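You operate a simulated robot arm through the tools that you are given. There is no shell and no other tool. Be economical: measure what you need, move in short steps, check, and stop when the job is done.

Carry out the task below with a simulated robot arm. There is one attempt and no reset: what you move stays moved.

TASK
Stand the green driver beside the green hand brush. It goes on the side that lies toward x -0.7, y +0.7 (a direction in the base frame), with about 3 cm between them.
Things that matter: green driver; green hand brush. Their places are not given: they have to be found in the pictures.

It is judged by the outcome, as a careful person would: the job done as asked, and still so three seconds after it is handed in. It fails if anything else is knocked over, pushed out of place, dropped, spilled or broken.

THE ROBOT
A 6-joint arm with a two-finger parallel gripper, fixed in place. Base frame: the origin is at the foot of the arm, x ahead of it, y to its left, z up; the work surface is at about z = 0. Lengths are in mm, angles in rad, forces in N, time in s.
With the tool pointing down near the work surface it reaches from about 140 to 580 mm from the base axis. Its first joint turns from -1.152 to 1.152 rad. Payload 2.1 kg.
Tool frame: the origin (TCP) lies between the finger pads and is the grasp point; the fingertips stand 30 mm ahead of it; z points along the fingers, y is the line along which they close. The gripper opens to 94 mm. The fingers are 28 mm wide and 10 mm thick; the gripper's body (50 by 96 mm) begins 55 mm behind the TCP.
Orientation is told as [roll, pitch, yaw] about the base's x, y, z axes, in that order, counted from this pose: with the fingers straight down and closing along the base's y, the tool's x points along the base's -x, its y along +y and its z along -z.

THE INTERFACE
- The arm moves only by the tool send_rows. Its argument "commands" is a list of rows, each an object of numbers (a shift or turn left out is 0, a gripper value left out holds the last): "jaw": the closure, from 0 (fully open) to 1 (shut); "tx", "ty", "tz": the shift along the tool's x, y, z in cm; "wx", "wy", "wz": the turn, a rotation vector about the tool's x, y, z in rad. In form: [{"jaw": .., "tx": .., "ty": .., "tz": .., "wx": .., "wy": .., "wz": ..}, ...]. A call has 1 to 8 rows; each row shifts and turns the commanded pose from where the row before left it, along the tool's axes as they then stand. A row lasts 0.2 s, in which the tool goes at most 50 mm and 0.15 rad; a call with a longer step from one row to the next is refused whole, and so is a gripper value outside its range. A pose out of reach is approached as far as the arm can. The call stops where the force on the tool passes 40 N (or 10 N more than at its start, if that is more) or the arm is blocked; 0.2 s more then pass. The fingers move at their own pace (about 72 mm/s each) and stop on an object; they squeeze with about 37 N. The grip force told is the motor's: it shows also when the fingers shut on nothing. Time passes only in rows, and 0.2 s behind the last, so rows that do not move let the fingers close. It gives the time, the measured TCP pose, the force on the tool (base axes), the opening and the grip force at its end, in the units of the frame above (readings bear some noise).
- Cameras (640 x 400 px; columns grow to the right, rows downward): "scene" is fixed at [53.6, -387.1, 461.8]; the picture's right is [0.69, -0.72, 0.00], its down [-0.56, -0.53, -0.64] and it looks along [0.46, 0.44, -0.77] (base axes); focal length 332 px, centre (320, 200). "wrist" rides on the gripper at [-37, 0, -58] in the tool frame; the picture's right is [0.00, -1.00, 0.00], its down [0.97, 0.00, -0.24] and it looks along [0.24, 0.00, 0.97] (tool axes); focal length 218 px, centre (320, 200).
- grab_frame(camera): a new picture of that camera. No time passes.
- locate(camera, pixels): for up to 12 pixels [column, row] of the newest picture of that camera ("zoom" is the newest enlarged one), the place [x, y, z] in the base frame of the surface seen there, good to about 2 mm. No time passes.
- close_up(camera, box): a new picture of the part [left, top, right, bottom] of that camera's present view, enlarged. No time passes.
- close_job(): hands the job in; it is judged then, once.

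Work in short steps. Measure before you move; look again where a grasp or a placing could have gone wrong, and mend it. You have 60 turns and 20 pictures in all, the two below and enlarged ones among them. Open the gripper and draw the arm clear of the work before you hand the job in, unless the task says otherwise; then end with one line.

The tools are called by a JSON object that holds its "name" and its "arguments". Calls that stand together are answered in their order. send_rows: Moves the arm, as the interface text tells. Its arguments: {"type":"object","properties":{"commands":{"type":"array","items":{"type":"object","properties":{"jaw":{"type":"number"},"tx":{"type":"number"},"ty":{"type":"number"},"tz":{"type":"number"},"wx":{"type":"number"},"wy":{"type":"number"},"wz":{"type":"number"}}}}},"required":["commands"]} The other tools are called the same way: grab_frame (camera) takes a picture; locate (camera, pixels) gives the place of the surface under pixels of a picture; close_up (camera, box) takes an enlarged picture of a part of a camera's view; close_job () hands the job in.

At the start:

```text
clock: 0.0
ee_pos: [203.5, -253.0, 223.2]
orientation: [0.001, -0.001, 0.001]
contact_force: [0.1, 1.2, 0.9]
width: 94.1
grasp_force: 0.1
```

scene: 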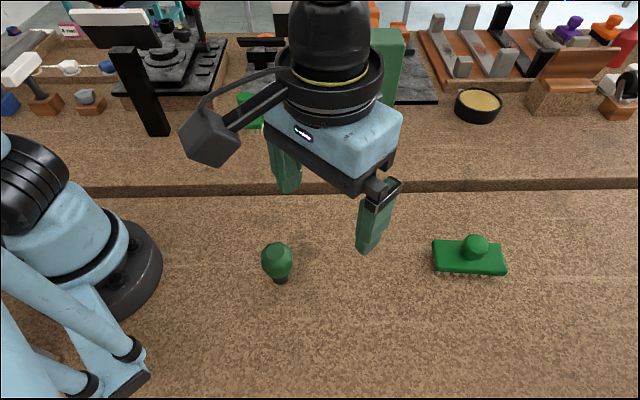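
wrist: 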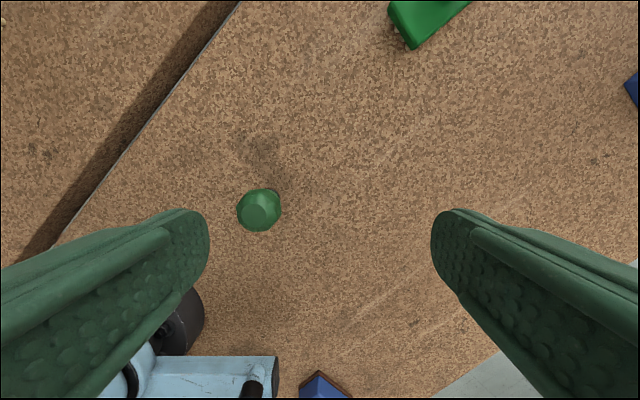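

The driver seems to be at scene (278,262), standing, and the brush at (470,257). I'll enlarge the view to measure both.

{"name": "close_up", "arguments": {"camera": "scene", "box": [230, 200, 550, 400]}}

{"name": "locate", "arguments": {"camera": "scene", "pixels": [[277, 247], [277, 262], [280, 276], [280, 284], [433, 242], [436, 271], [505, 274], [500, 244], [474, 238], [470, 257]]}}

{"name": "locate", "arguments": {"camera": "wrist", "pixels": [[258, 211], [258, 192], [240, 211], [278, 211], [258, 229], [412, 46], [390, 8], [468, 3]]}}

```text
2.00 times, centred on (390, 300) of scene
```

zoom: 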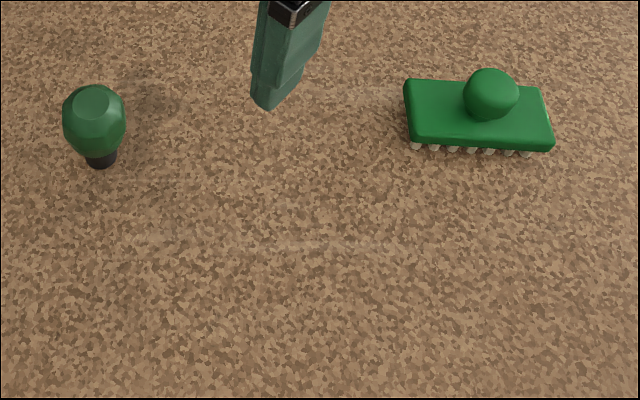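

```text
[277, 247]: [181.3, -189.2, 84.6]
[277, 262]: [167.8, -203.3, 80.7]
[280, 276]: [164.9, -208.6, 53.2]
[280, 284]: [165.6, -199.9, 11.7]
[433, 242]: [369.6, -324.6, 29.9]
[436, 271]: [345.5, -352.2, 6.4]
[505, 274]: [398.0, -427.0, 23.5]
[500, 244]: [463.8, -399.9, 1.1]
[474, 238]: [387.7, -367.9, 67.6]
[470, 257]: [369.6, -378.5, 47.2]
```

```text
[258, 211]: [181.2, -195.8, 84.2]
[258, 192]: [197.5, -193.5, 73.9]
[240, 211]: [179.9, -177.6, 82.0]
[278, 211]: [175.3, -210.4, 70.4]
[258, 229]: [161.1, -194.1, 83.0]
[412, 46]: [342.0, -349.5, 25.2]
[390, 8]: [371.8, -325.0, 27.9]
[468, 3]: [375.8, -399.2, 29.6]
```

The driver stands handle-up at about (178,-195), with its top at z≈85. The brush's near end is centred at about (356,-337), so I'm aiming the driver at about (316,-308). First I'll move above the driver.

{"name": "send_rows", "arguments": {"commands": [{"jaw": 0, "tx": 1.3, "ty": 3.0}, {"tx": 1.25, "ty": 2.8}, {"tz": 4.0}, {}]}}

{"name": "grab_frame", "arguments": {"camera": "wrist"}}

{"name": "close_up", "arguments": {"camera": "scene", "box": [200, 180, 360, 300]}}

```text
clock: 1.0
ee_pos: [178.5, -196.2, 183.0]
orientation: [-0.003, 0.0, 0.0]
contact_force: [-0.4, 0.1, 0.2]
width: 94.3
grasp_force: 0.0
```

```text
16 pictures are left
```

wrist: 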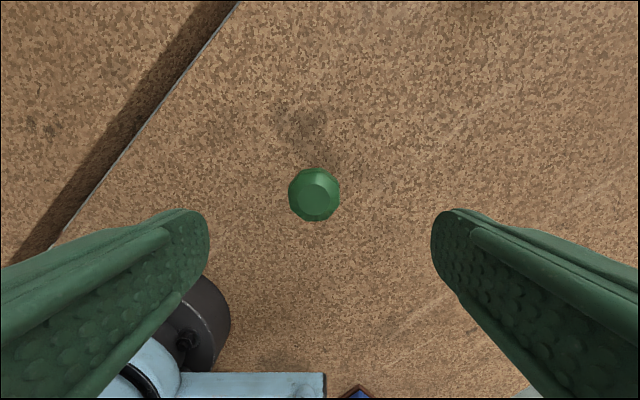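

```text
3.33 times, centred on (280, 240) of scene
```

zoom: 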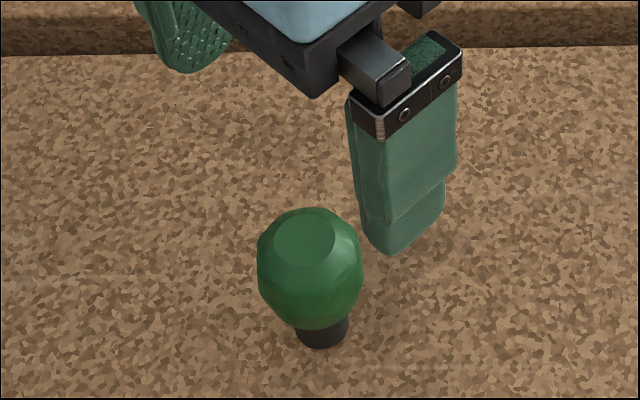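

The driver is nearly centred, with its top facet at wrist (317,187). I'll measure that facet and the edges exactly.

{"name": "locate", "arguments": {"camera": "wrist", "pixels": [[317, 187], [302, 187], [333, 187], [317, 172], [317, 203], [291, 195], [338, 195], [314, 218]]}}

{"name": "locate", "arguments": {"camera": "zoom", "pixels": [[304, 236], [262, 275], [310, 280], [360, 275], [310, 320], [300, 336], [322, 345], [346, 330], [322, 338]]}}

```text
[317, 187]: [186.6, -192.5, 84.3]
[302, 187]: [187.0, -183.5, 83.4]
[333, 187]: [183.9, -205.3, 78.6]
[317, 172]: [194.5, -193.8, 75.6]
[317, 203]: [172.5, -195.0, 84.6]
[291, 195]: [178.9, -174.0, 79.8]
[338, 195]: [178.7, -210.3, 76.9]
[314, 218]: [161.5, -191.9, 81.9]
```

```text
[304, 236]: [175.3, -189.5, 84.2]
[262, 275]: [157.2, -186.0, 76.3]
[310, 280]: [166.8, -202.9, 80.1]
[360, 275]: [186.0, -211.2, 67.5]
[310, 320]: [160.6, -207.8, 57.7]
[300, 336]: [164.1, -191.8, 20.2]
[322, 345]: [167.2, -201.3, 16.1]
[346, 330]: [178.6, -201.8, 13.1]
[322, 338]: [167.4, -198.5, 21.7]
```

The axis is at about (178,-193) and the widest part of the handle is at z≈60-70. I'll lower the TCP to z≈62 and close on it.

{"name": "send_rows", "arguments": {"commands": [{"ty": 0.3, "tz": 3.0}, {"tz": 3.5}, {"tz": 3.5}, {"tz": 2.1}, {}]}}

{"name": "send_rows", "arguments": {"commands": [{"jaw": 1}, {}, {}, {}]}}

{"name": "close_up", "arguments": {"camera": "scene", "box": [200, 180, 360, 300]}}

```text
clock: 2.2
ee_pos: [179.1, -192.4, 61.5]
orientation: [-0.001, 0.001, 0.0]
contact_force: [0.0, -1.0, -0.2]
width: 93.9
grasp_force: 0.2
```

```text
clock: 3.2
ee_pos: [178.6, -192.3, 62.0]
orientation: [-0.001, 0.001, 0.0]
contact_force: [0.7, 1.3, -0.4]
width: 42.0
grasp_force: 36.6
```

```text
3.33 times, centred on (280, 240) of scene
```

zoom: 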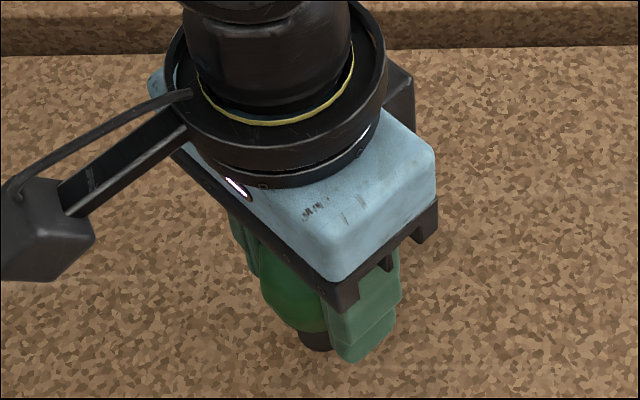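

The jaws stopped at 42 mm with 36.6 N, so the driver is held. I'll lift it 60 mm and check.

{"name": "send_rows", "arguments": {"commands": [{"tz": -1.5}, {"tz": -2.5}, {"tz": -3}, {}]}}

{"name": "close_up", "arguments": {"camera": "scene", "box": [200, 160, 360, 280]}}

```text
clock: 4.2
ee_pos: [178.4, -192.9, 132.6]
orientation: [-0.001, 0.001, 0.0]
contact_force: [0.6, 0.4, -1.0]
width: 42.0
grasp_force: 37.1
```

```text
3.33 times, centred on (280, 220) of scene
```

zoom: 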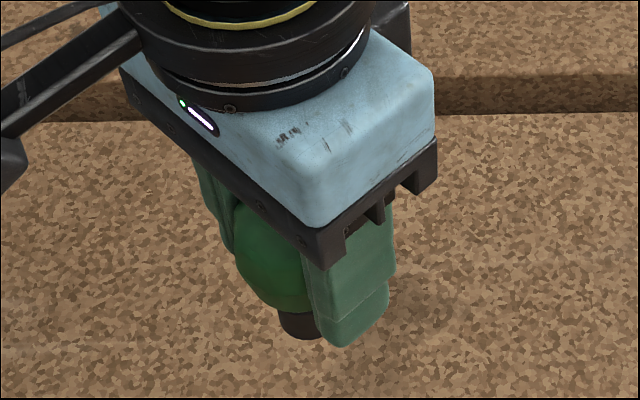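

The driver is held upright. Before placing it I'll measure the brush's top corners more carefully.

{"name": "close_up", "arguments": {"camera": "scene", "box": [390, 210, 550, 310]}}

```text
4.00 times, centred on (470, 260) of scene
```

zoom: 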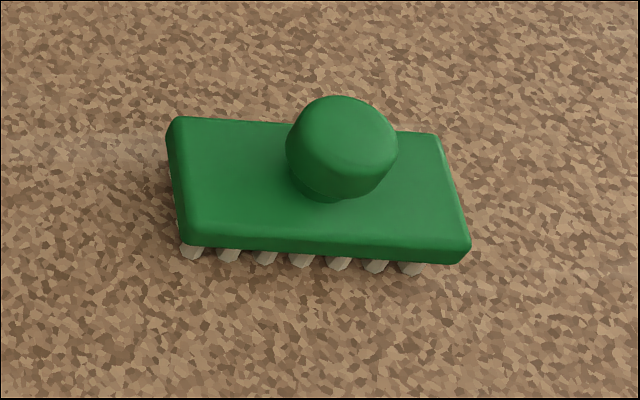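

{"name": "locate", "arguments": {"camera": "zoom", "pixels": [[177, 121], [172, 160], [182, 210], [190, 226], [435, 140], [464, 236], [320, 238], [280, 128], [320, 192], [342, 130], [184, 235], [462, 255]]}}

```text
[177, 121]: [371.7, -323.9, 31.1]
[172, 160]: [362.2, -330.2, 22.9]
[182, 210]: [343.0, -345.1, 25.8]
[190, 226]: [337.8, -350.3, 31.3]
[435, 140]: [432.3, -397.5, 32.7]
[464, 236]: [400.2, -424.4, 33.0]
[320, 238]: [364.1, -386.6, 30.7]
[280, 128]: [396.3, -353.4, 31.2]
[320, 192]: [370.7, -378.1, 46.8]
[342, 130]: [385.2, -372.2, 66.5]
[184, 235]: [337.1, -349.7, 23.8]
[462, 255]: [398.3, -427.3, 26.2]
```

The brush centre is about (385,-374), with its near-end centre at (355,-337), so the target axis is about (316,-304). I'll carry the driver over at height and yaw a little so the fingers open clear of the brush.

{"name": "send_rows", "arguments": {"commands": [{"tx": -2.0, "ty": -1.6}, {"tx": -2.75, "ty": -2.2}, {"tx": -2.75, "ty": -2.2}, {"tx": -2.75, "ty": -2.2}, {"tx": -2.0, "ty": -1.7}, {"tx": -1.5, "ty": -1.2}, {}, {}]}}

{"name": "send_rows", "arguments": {"commands": [{"wz": 0.1}, {"wz": 0.12}, {"wz": 0.12}, {"wz": 0.11}, {}, {}]}}

{"name": "grab_frame", "arguments": {"camera": "scene"}}

```text
clock: 6.0
ee_pos: [315.6, -304.1, 133.3]
orientation: [0.0, 0.0, 0.0]
contact_force: [0.2, -0.3, -1.5]
width: 41.6
grasp_force: 37.5
```

```text
clock: 7.4
ee_pos: [314.3, -302.9, 132.1]
orientation: [0.001, 0.0, -0.451]
contact_force: [0.3, -0.2, -0.4]
width: 41.5
grasp_force: 36.9
```

```text
11 pictures are left
```

scene: 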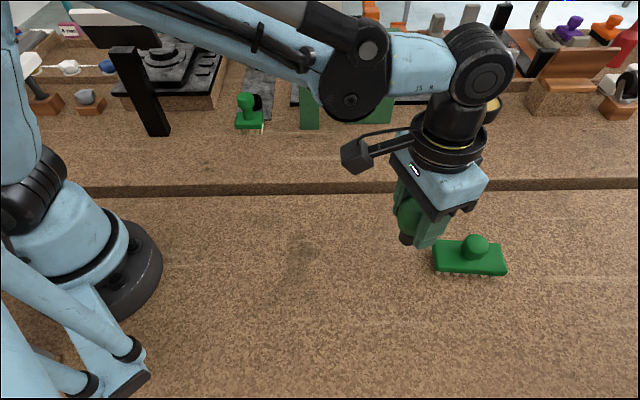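

There's another green object on the shelf at (248,112). I'll look at it to make sure I have the right brush.

{"name": "close_up", "arguments": {"camera": "scene", "box": [200, 60, 360, 160]}}

{"name": "locate", "arguments": {"camera": "scene", "pixels": [[246, 100], [238, 127], [262, 128], [310, 115], [300, 230], [407, 238]]}}

```text
4.00 times, centred on (280, 110) of scene
```

zoom: 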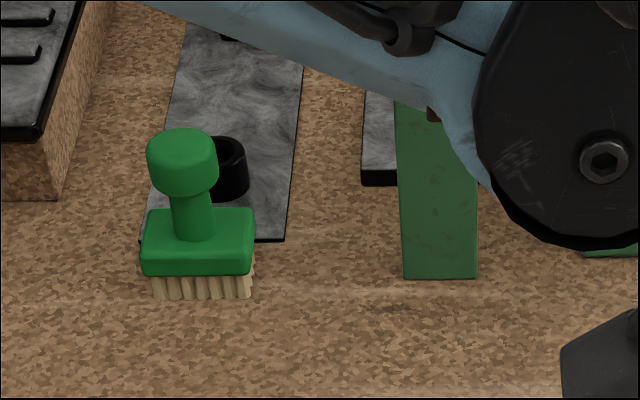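

```text
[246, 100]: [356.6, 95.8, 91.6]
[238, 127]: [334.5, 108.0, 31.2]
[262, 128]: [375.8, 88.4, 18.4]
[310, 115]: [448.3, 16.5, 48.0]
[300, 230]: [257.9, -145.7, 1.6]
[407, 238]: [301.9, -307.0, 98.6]
```

There are two green brushes, so I have to settle which one is the hand brush. I'll look over the rest of the scene for context and check the ground level near the back one.

{"name": "close_up", "arguments": {"camera": "scene", "box": [400, 0, 640, 150]}}

{"name": "close_up", "arguments": {"camera": "scene", "box": [0, 0, 280, 175]}}

{"name": "locate", "arguments": {"camera": "scene", "pixels": [[250, 145], [225, 120], [200, 130], [275, 150], [200, 185], [200, 194], [200, 205], [570, 25], [605, 28], [90, 98], [145, 130], [40, 90]]}}

```text
2.67 times, centred on (520, 75) of scene
```

zoom: 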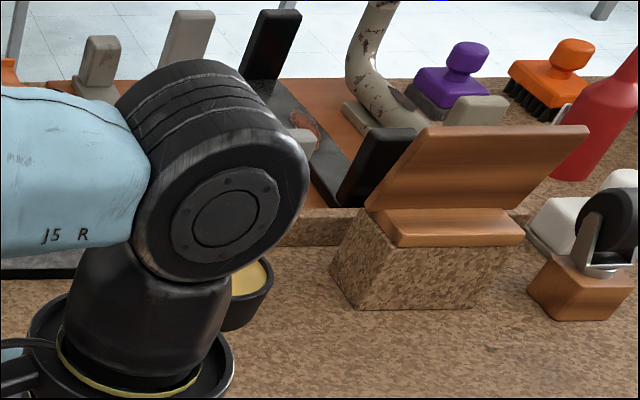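

```text
2.29 times, centred on (140, 88) of scene
```

zoom: 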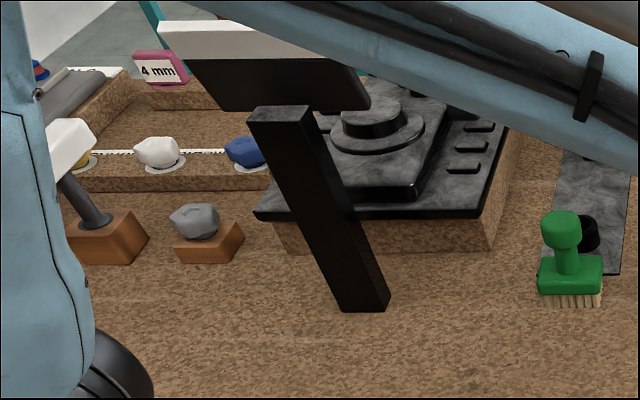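

```text
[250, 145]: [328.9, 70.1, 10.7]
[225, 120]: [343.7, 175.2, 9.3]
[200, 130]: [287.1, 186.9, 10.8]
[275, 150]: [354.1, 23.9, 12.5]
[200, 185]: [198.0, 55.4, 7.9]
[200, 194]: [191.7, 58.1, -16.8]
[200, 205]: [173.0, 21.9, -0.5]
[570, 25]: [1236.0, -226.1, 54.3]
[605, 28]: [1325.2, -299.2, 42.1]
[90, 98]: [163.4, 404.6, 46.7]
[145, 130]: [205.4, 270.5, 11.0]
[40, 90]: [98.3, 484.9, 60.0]
```

The purple and orange brushes far away have the same block-and-knob build as the front brush. I'll take a wrist view to see what else lies on the front work surface.

{"name": "grab_frame", "arguments": {"camera": "wrist"}}

```text
7 pictures are left
```

wrist: 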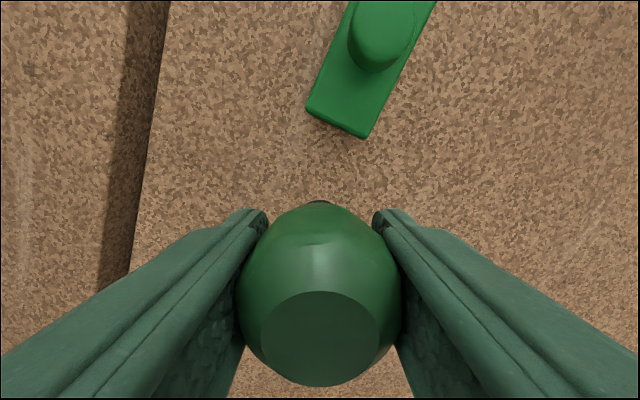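

The front brush is the only one on the work surface with the driver, so I'll use it. The tip sits centred and upright, so I'll lower it, slowing near the table.

{"name": "send_rows", "arguments": {"commands": [{"tx": -0.2, "tz": 2.0}, {"tz": 2.5}, {"tz": 1.7}, {"tz": 0.5}, {"tz": 0.2}, {}, {}]}}

```text
clock: 9.0
ee_pos: [317.0, -305.4, 64.5]
orientation: [0.0, 0.001, -0.452]
contact_force: [-1.2, 0.4, -1.5]
width: 42.1
grasp_force: 36.9
```

There's no contact yet at z 64.5 (it was 62 when grasped). I'll go down in 1 mm steps.

{"name": "send_rows", "arguments": {"commands": [{"tx": 0.15, "tz": 0.1}, {"tz": 0.1}, {}]}}

```text
clock: 9.8
ee_pos: [318.1, -303.9, 60.9]
orientation: [0.0, 0.001, -0.451]
contact_force: [-1.0, 2.1, 17.3]
width: 41.6
grasp_force: 36.9
```

It touched down with 17 N. I'll ease up slightly, open to about 70 mm, and check before retreating.

{"name": "send_rows", "arguments": {"commands": [{"tz": -0.08}, {}, {"jaw": 0.5}, {"jaw": 0.4}, {"jaw": 0.25}, {}, {}]}}

{"name": "close_up", "arguments": {"camera": "scene", "box": [340, 150, 560, 290]}}

```text
clock: 11.4
ee_pos: [316.3, -303.8, 62.8]
orientation: [0.001, -0.001, -0.45]
contact_force: [-0.5, 0.7, 0.8]
width: 70.7
grasp_force: 0.1
```

```text
2.86 times, centred on (450, 220) of scene
```

zoom: 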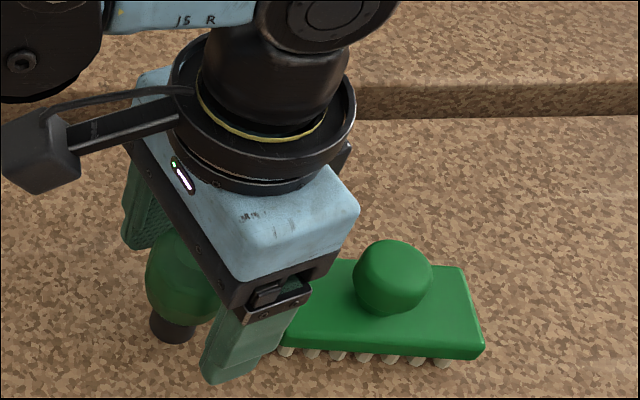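

The driver is standing free. Now I'll retreat straight up, then draw back.

{"name": "send_rows", "arguments": {"commands": [{"tz": -1.5}, {"tz": -3}, {"tz": -4}, {"tz": -4}, {"tz": -3}, {"tx": 4}, {"tx": 4}, {"tx": 4}]}}

{"name": "grab_frame", "arguments": {"camera": "scene"}}

```text
clock: 13.2
ee_pos: [208.0, -252.3, 217.0]
orientation: [-0.002, 0.0, -0.451]
contact_force: [0.4, 0.3, 0.5]
width: 70.3
grasp_force: 0.0
```

```text
5 pictures are left
```

scene: 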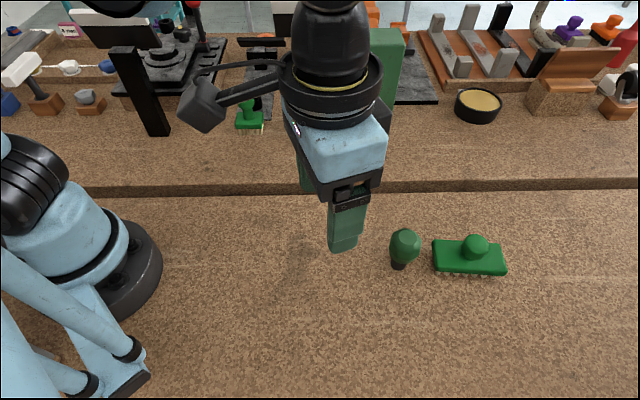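

The driver stands upright at (404,248) beside the brush, which hasn't moved. I'll measure the final gap and let a moment pass with the gripper fully open.

{"name": "send_rows", "arguments": {"commands": [{"jaw": 0}, {}, {}]}}

{"name": "close_up", "arguments": {"camera": "scene", "box": [370, 200, 530, 300]}}

{"name": "locate", "arguments": {"camera": "scene", "pixels": [[405, 238], [393, 250], [418, 250], [404, 255], [399, 266], [434, 241], [437, 267]]}}

```text
clock: 14.0
ee_pos: [209.1, -251.5, 216.6]
orientation: [0.002, 0.001, -0.451]
contact_force: [-0.3, 0.2, 0.1]
width: 93.7
grasp_force: 0.0
```

```text
4.00 times, centred on (450, 250) of scene
```

zoom: 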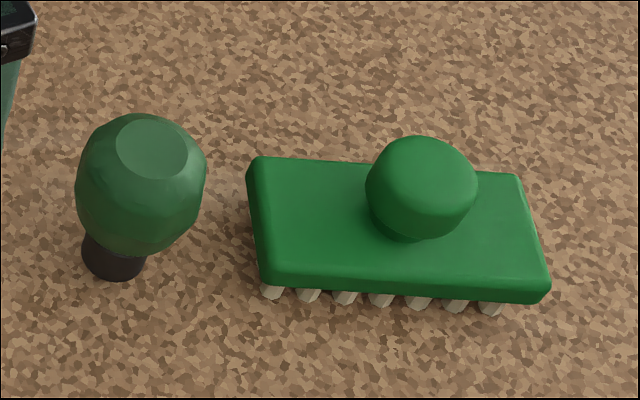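

```text
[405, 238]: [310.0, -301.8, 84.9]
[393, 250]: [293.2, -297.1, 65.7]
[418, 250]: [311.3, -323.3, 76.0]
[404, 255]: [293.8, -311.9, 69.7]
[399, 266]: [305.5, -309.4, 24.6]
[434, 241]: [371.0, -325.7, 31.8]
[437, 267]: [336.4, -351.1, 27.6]
```

The driver is upright with its axis at about (312,-304), and the gap to the brush is about 30 mm on the asked side. The arm is clear, so I'm handing it in.

{"name": "close_job", "arguments": {}}

```text
The job is handed in.
```

The green driver now stands upright beside the green hand brush on the front work surface, on the (-0.7, +0.7) side with about 3 cm between them; a second green brush sits further back, and I took the front one to be the brush you meant.
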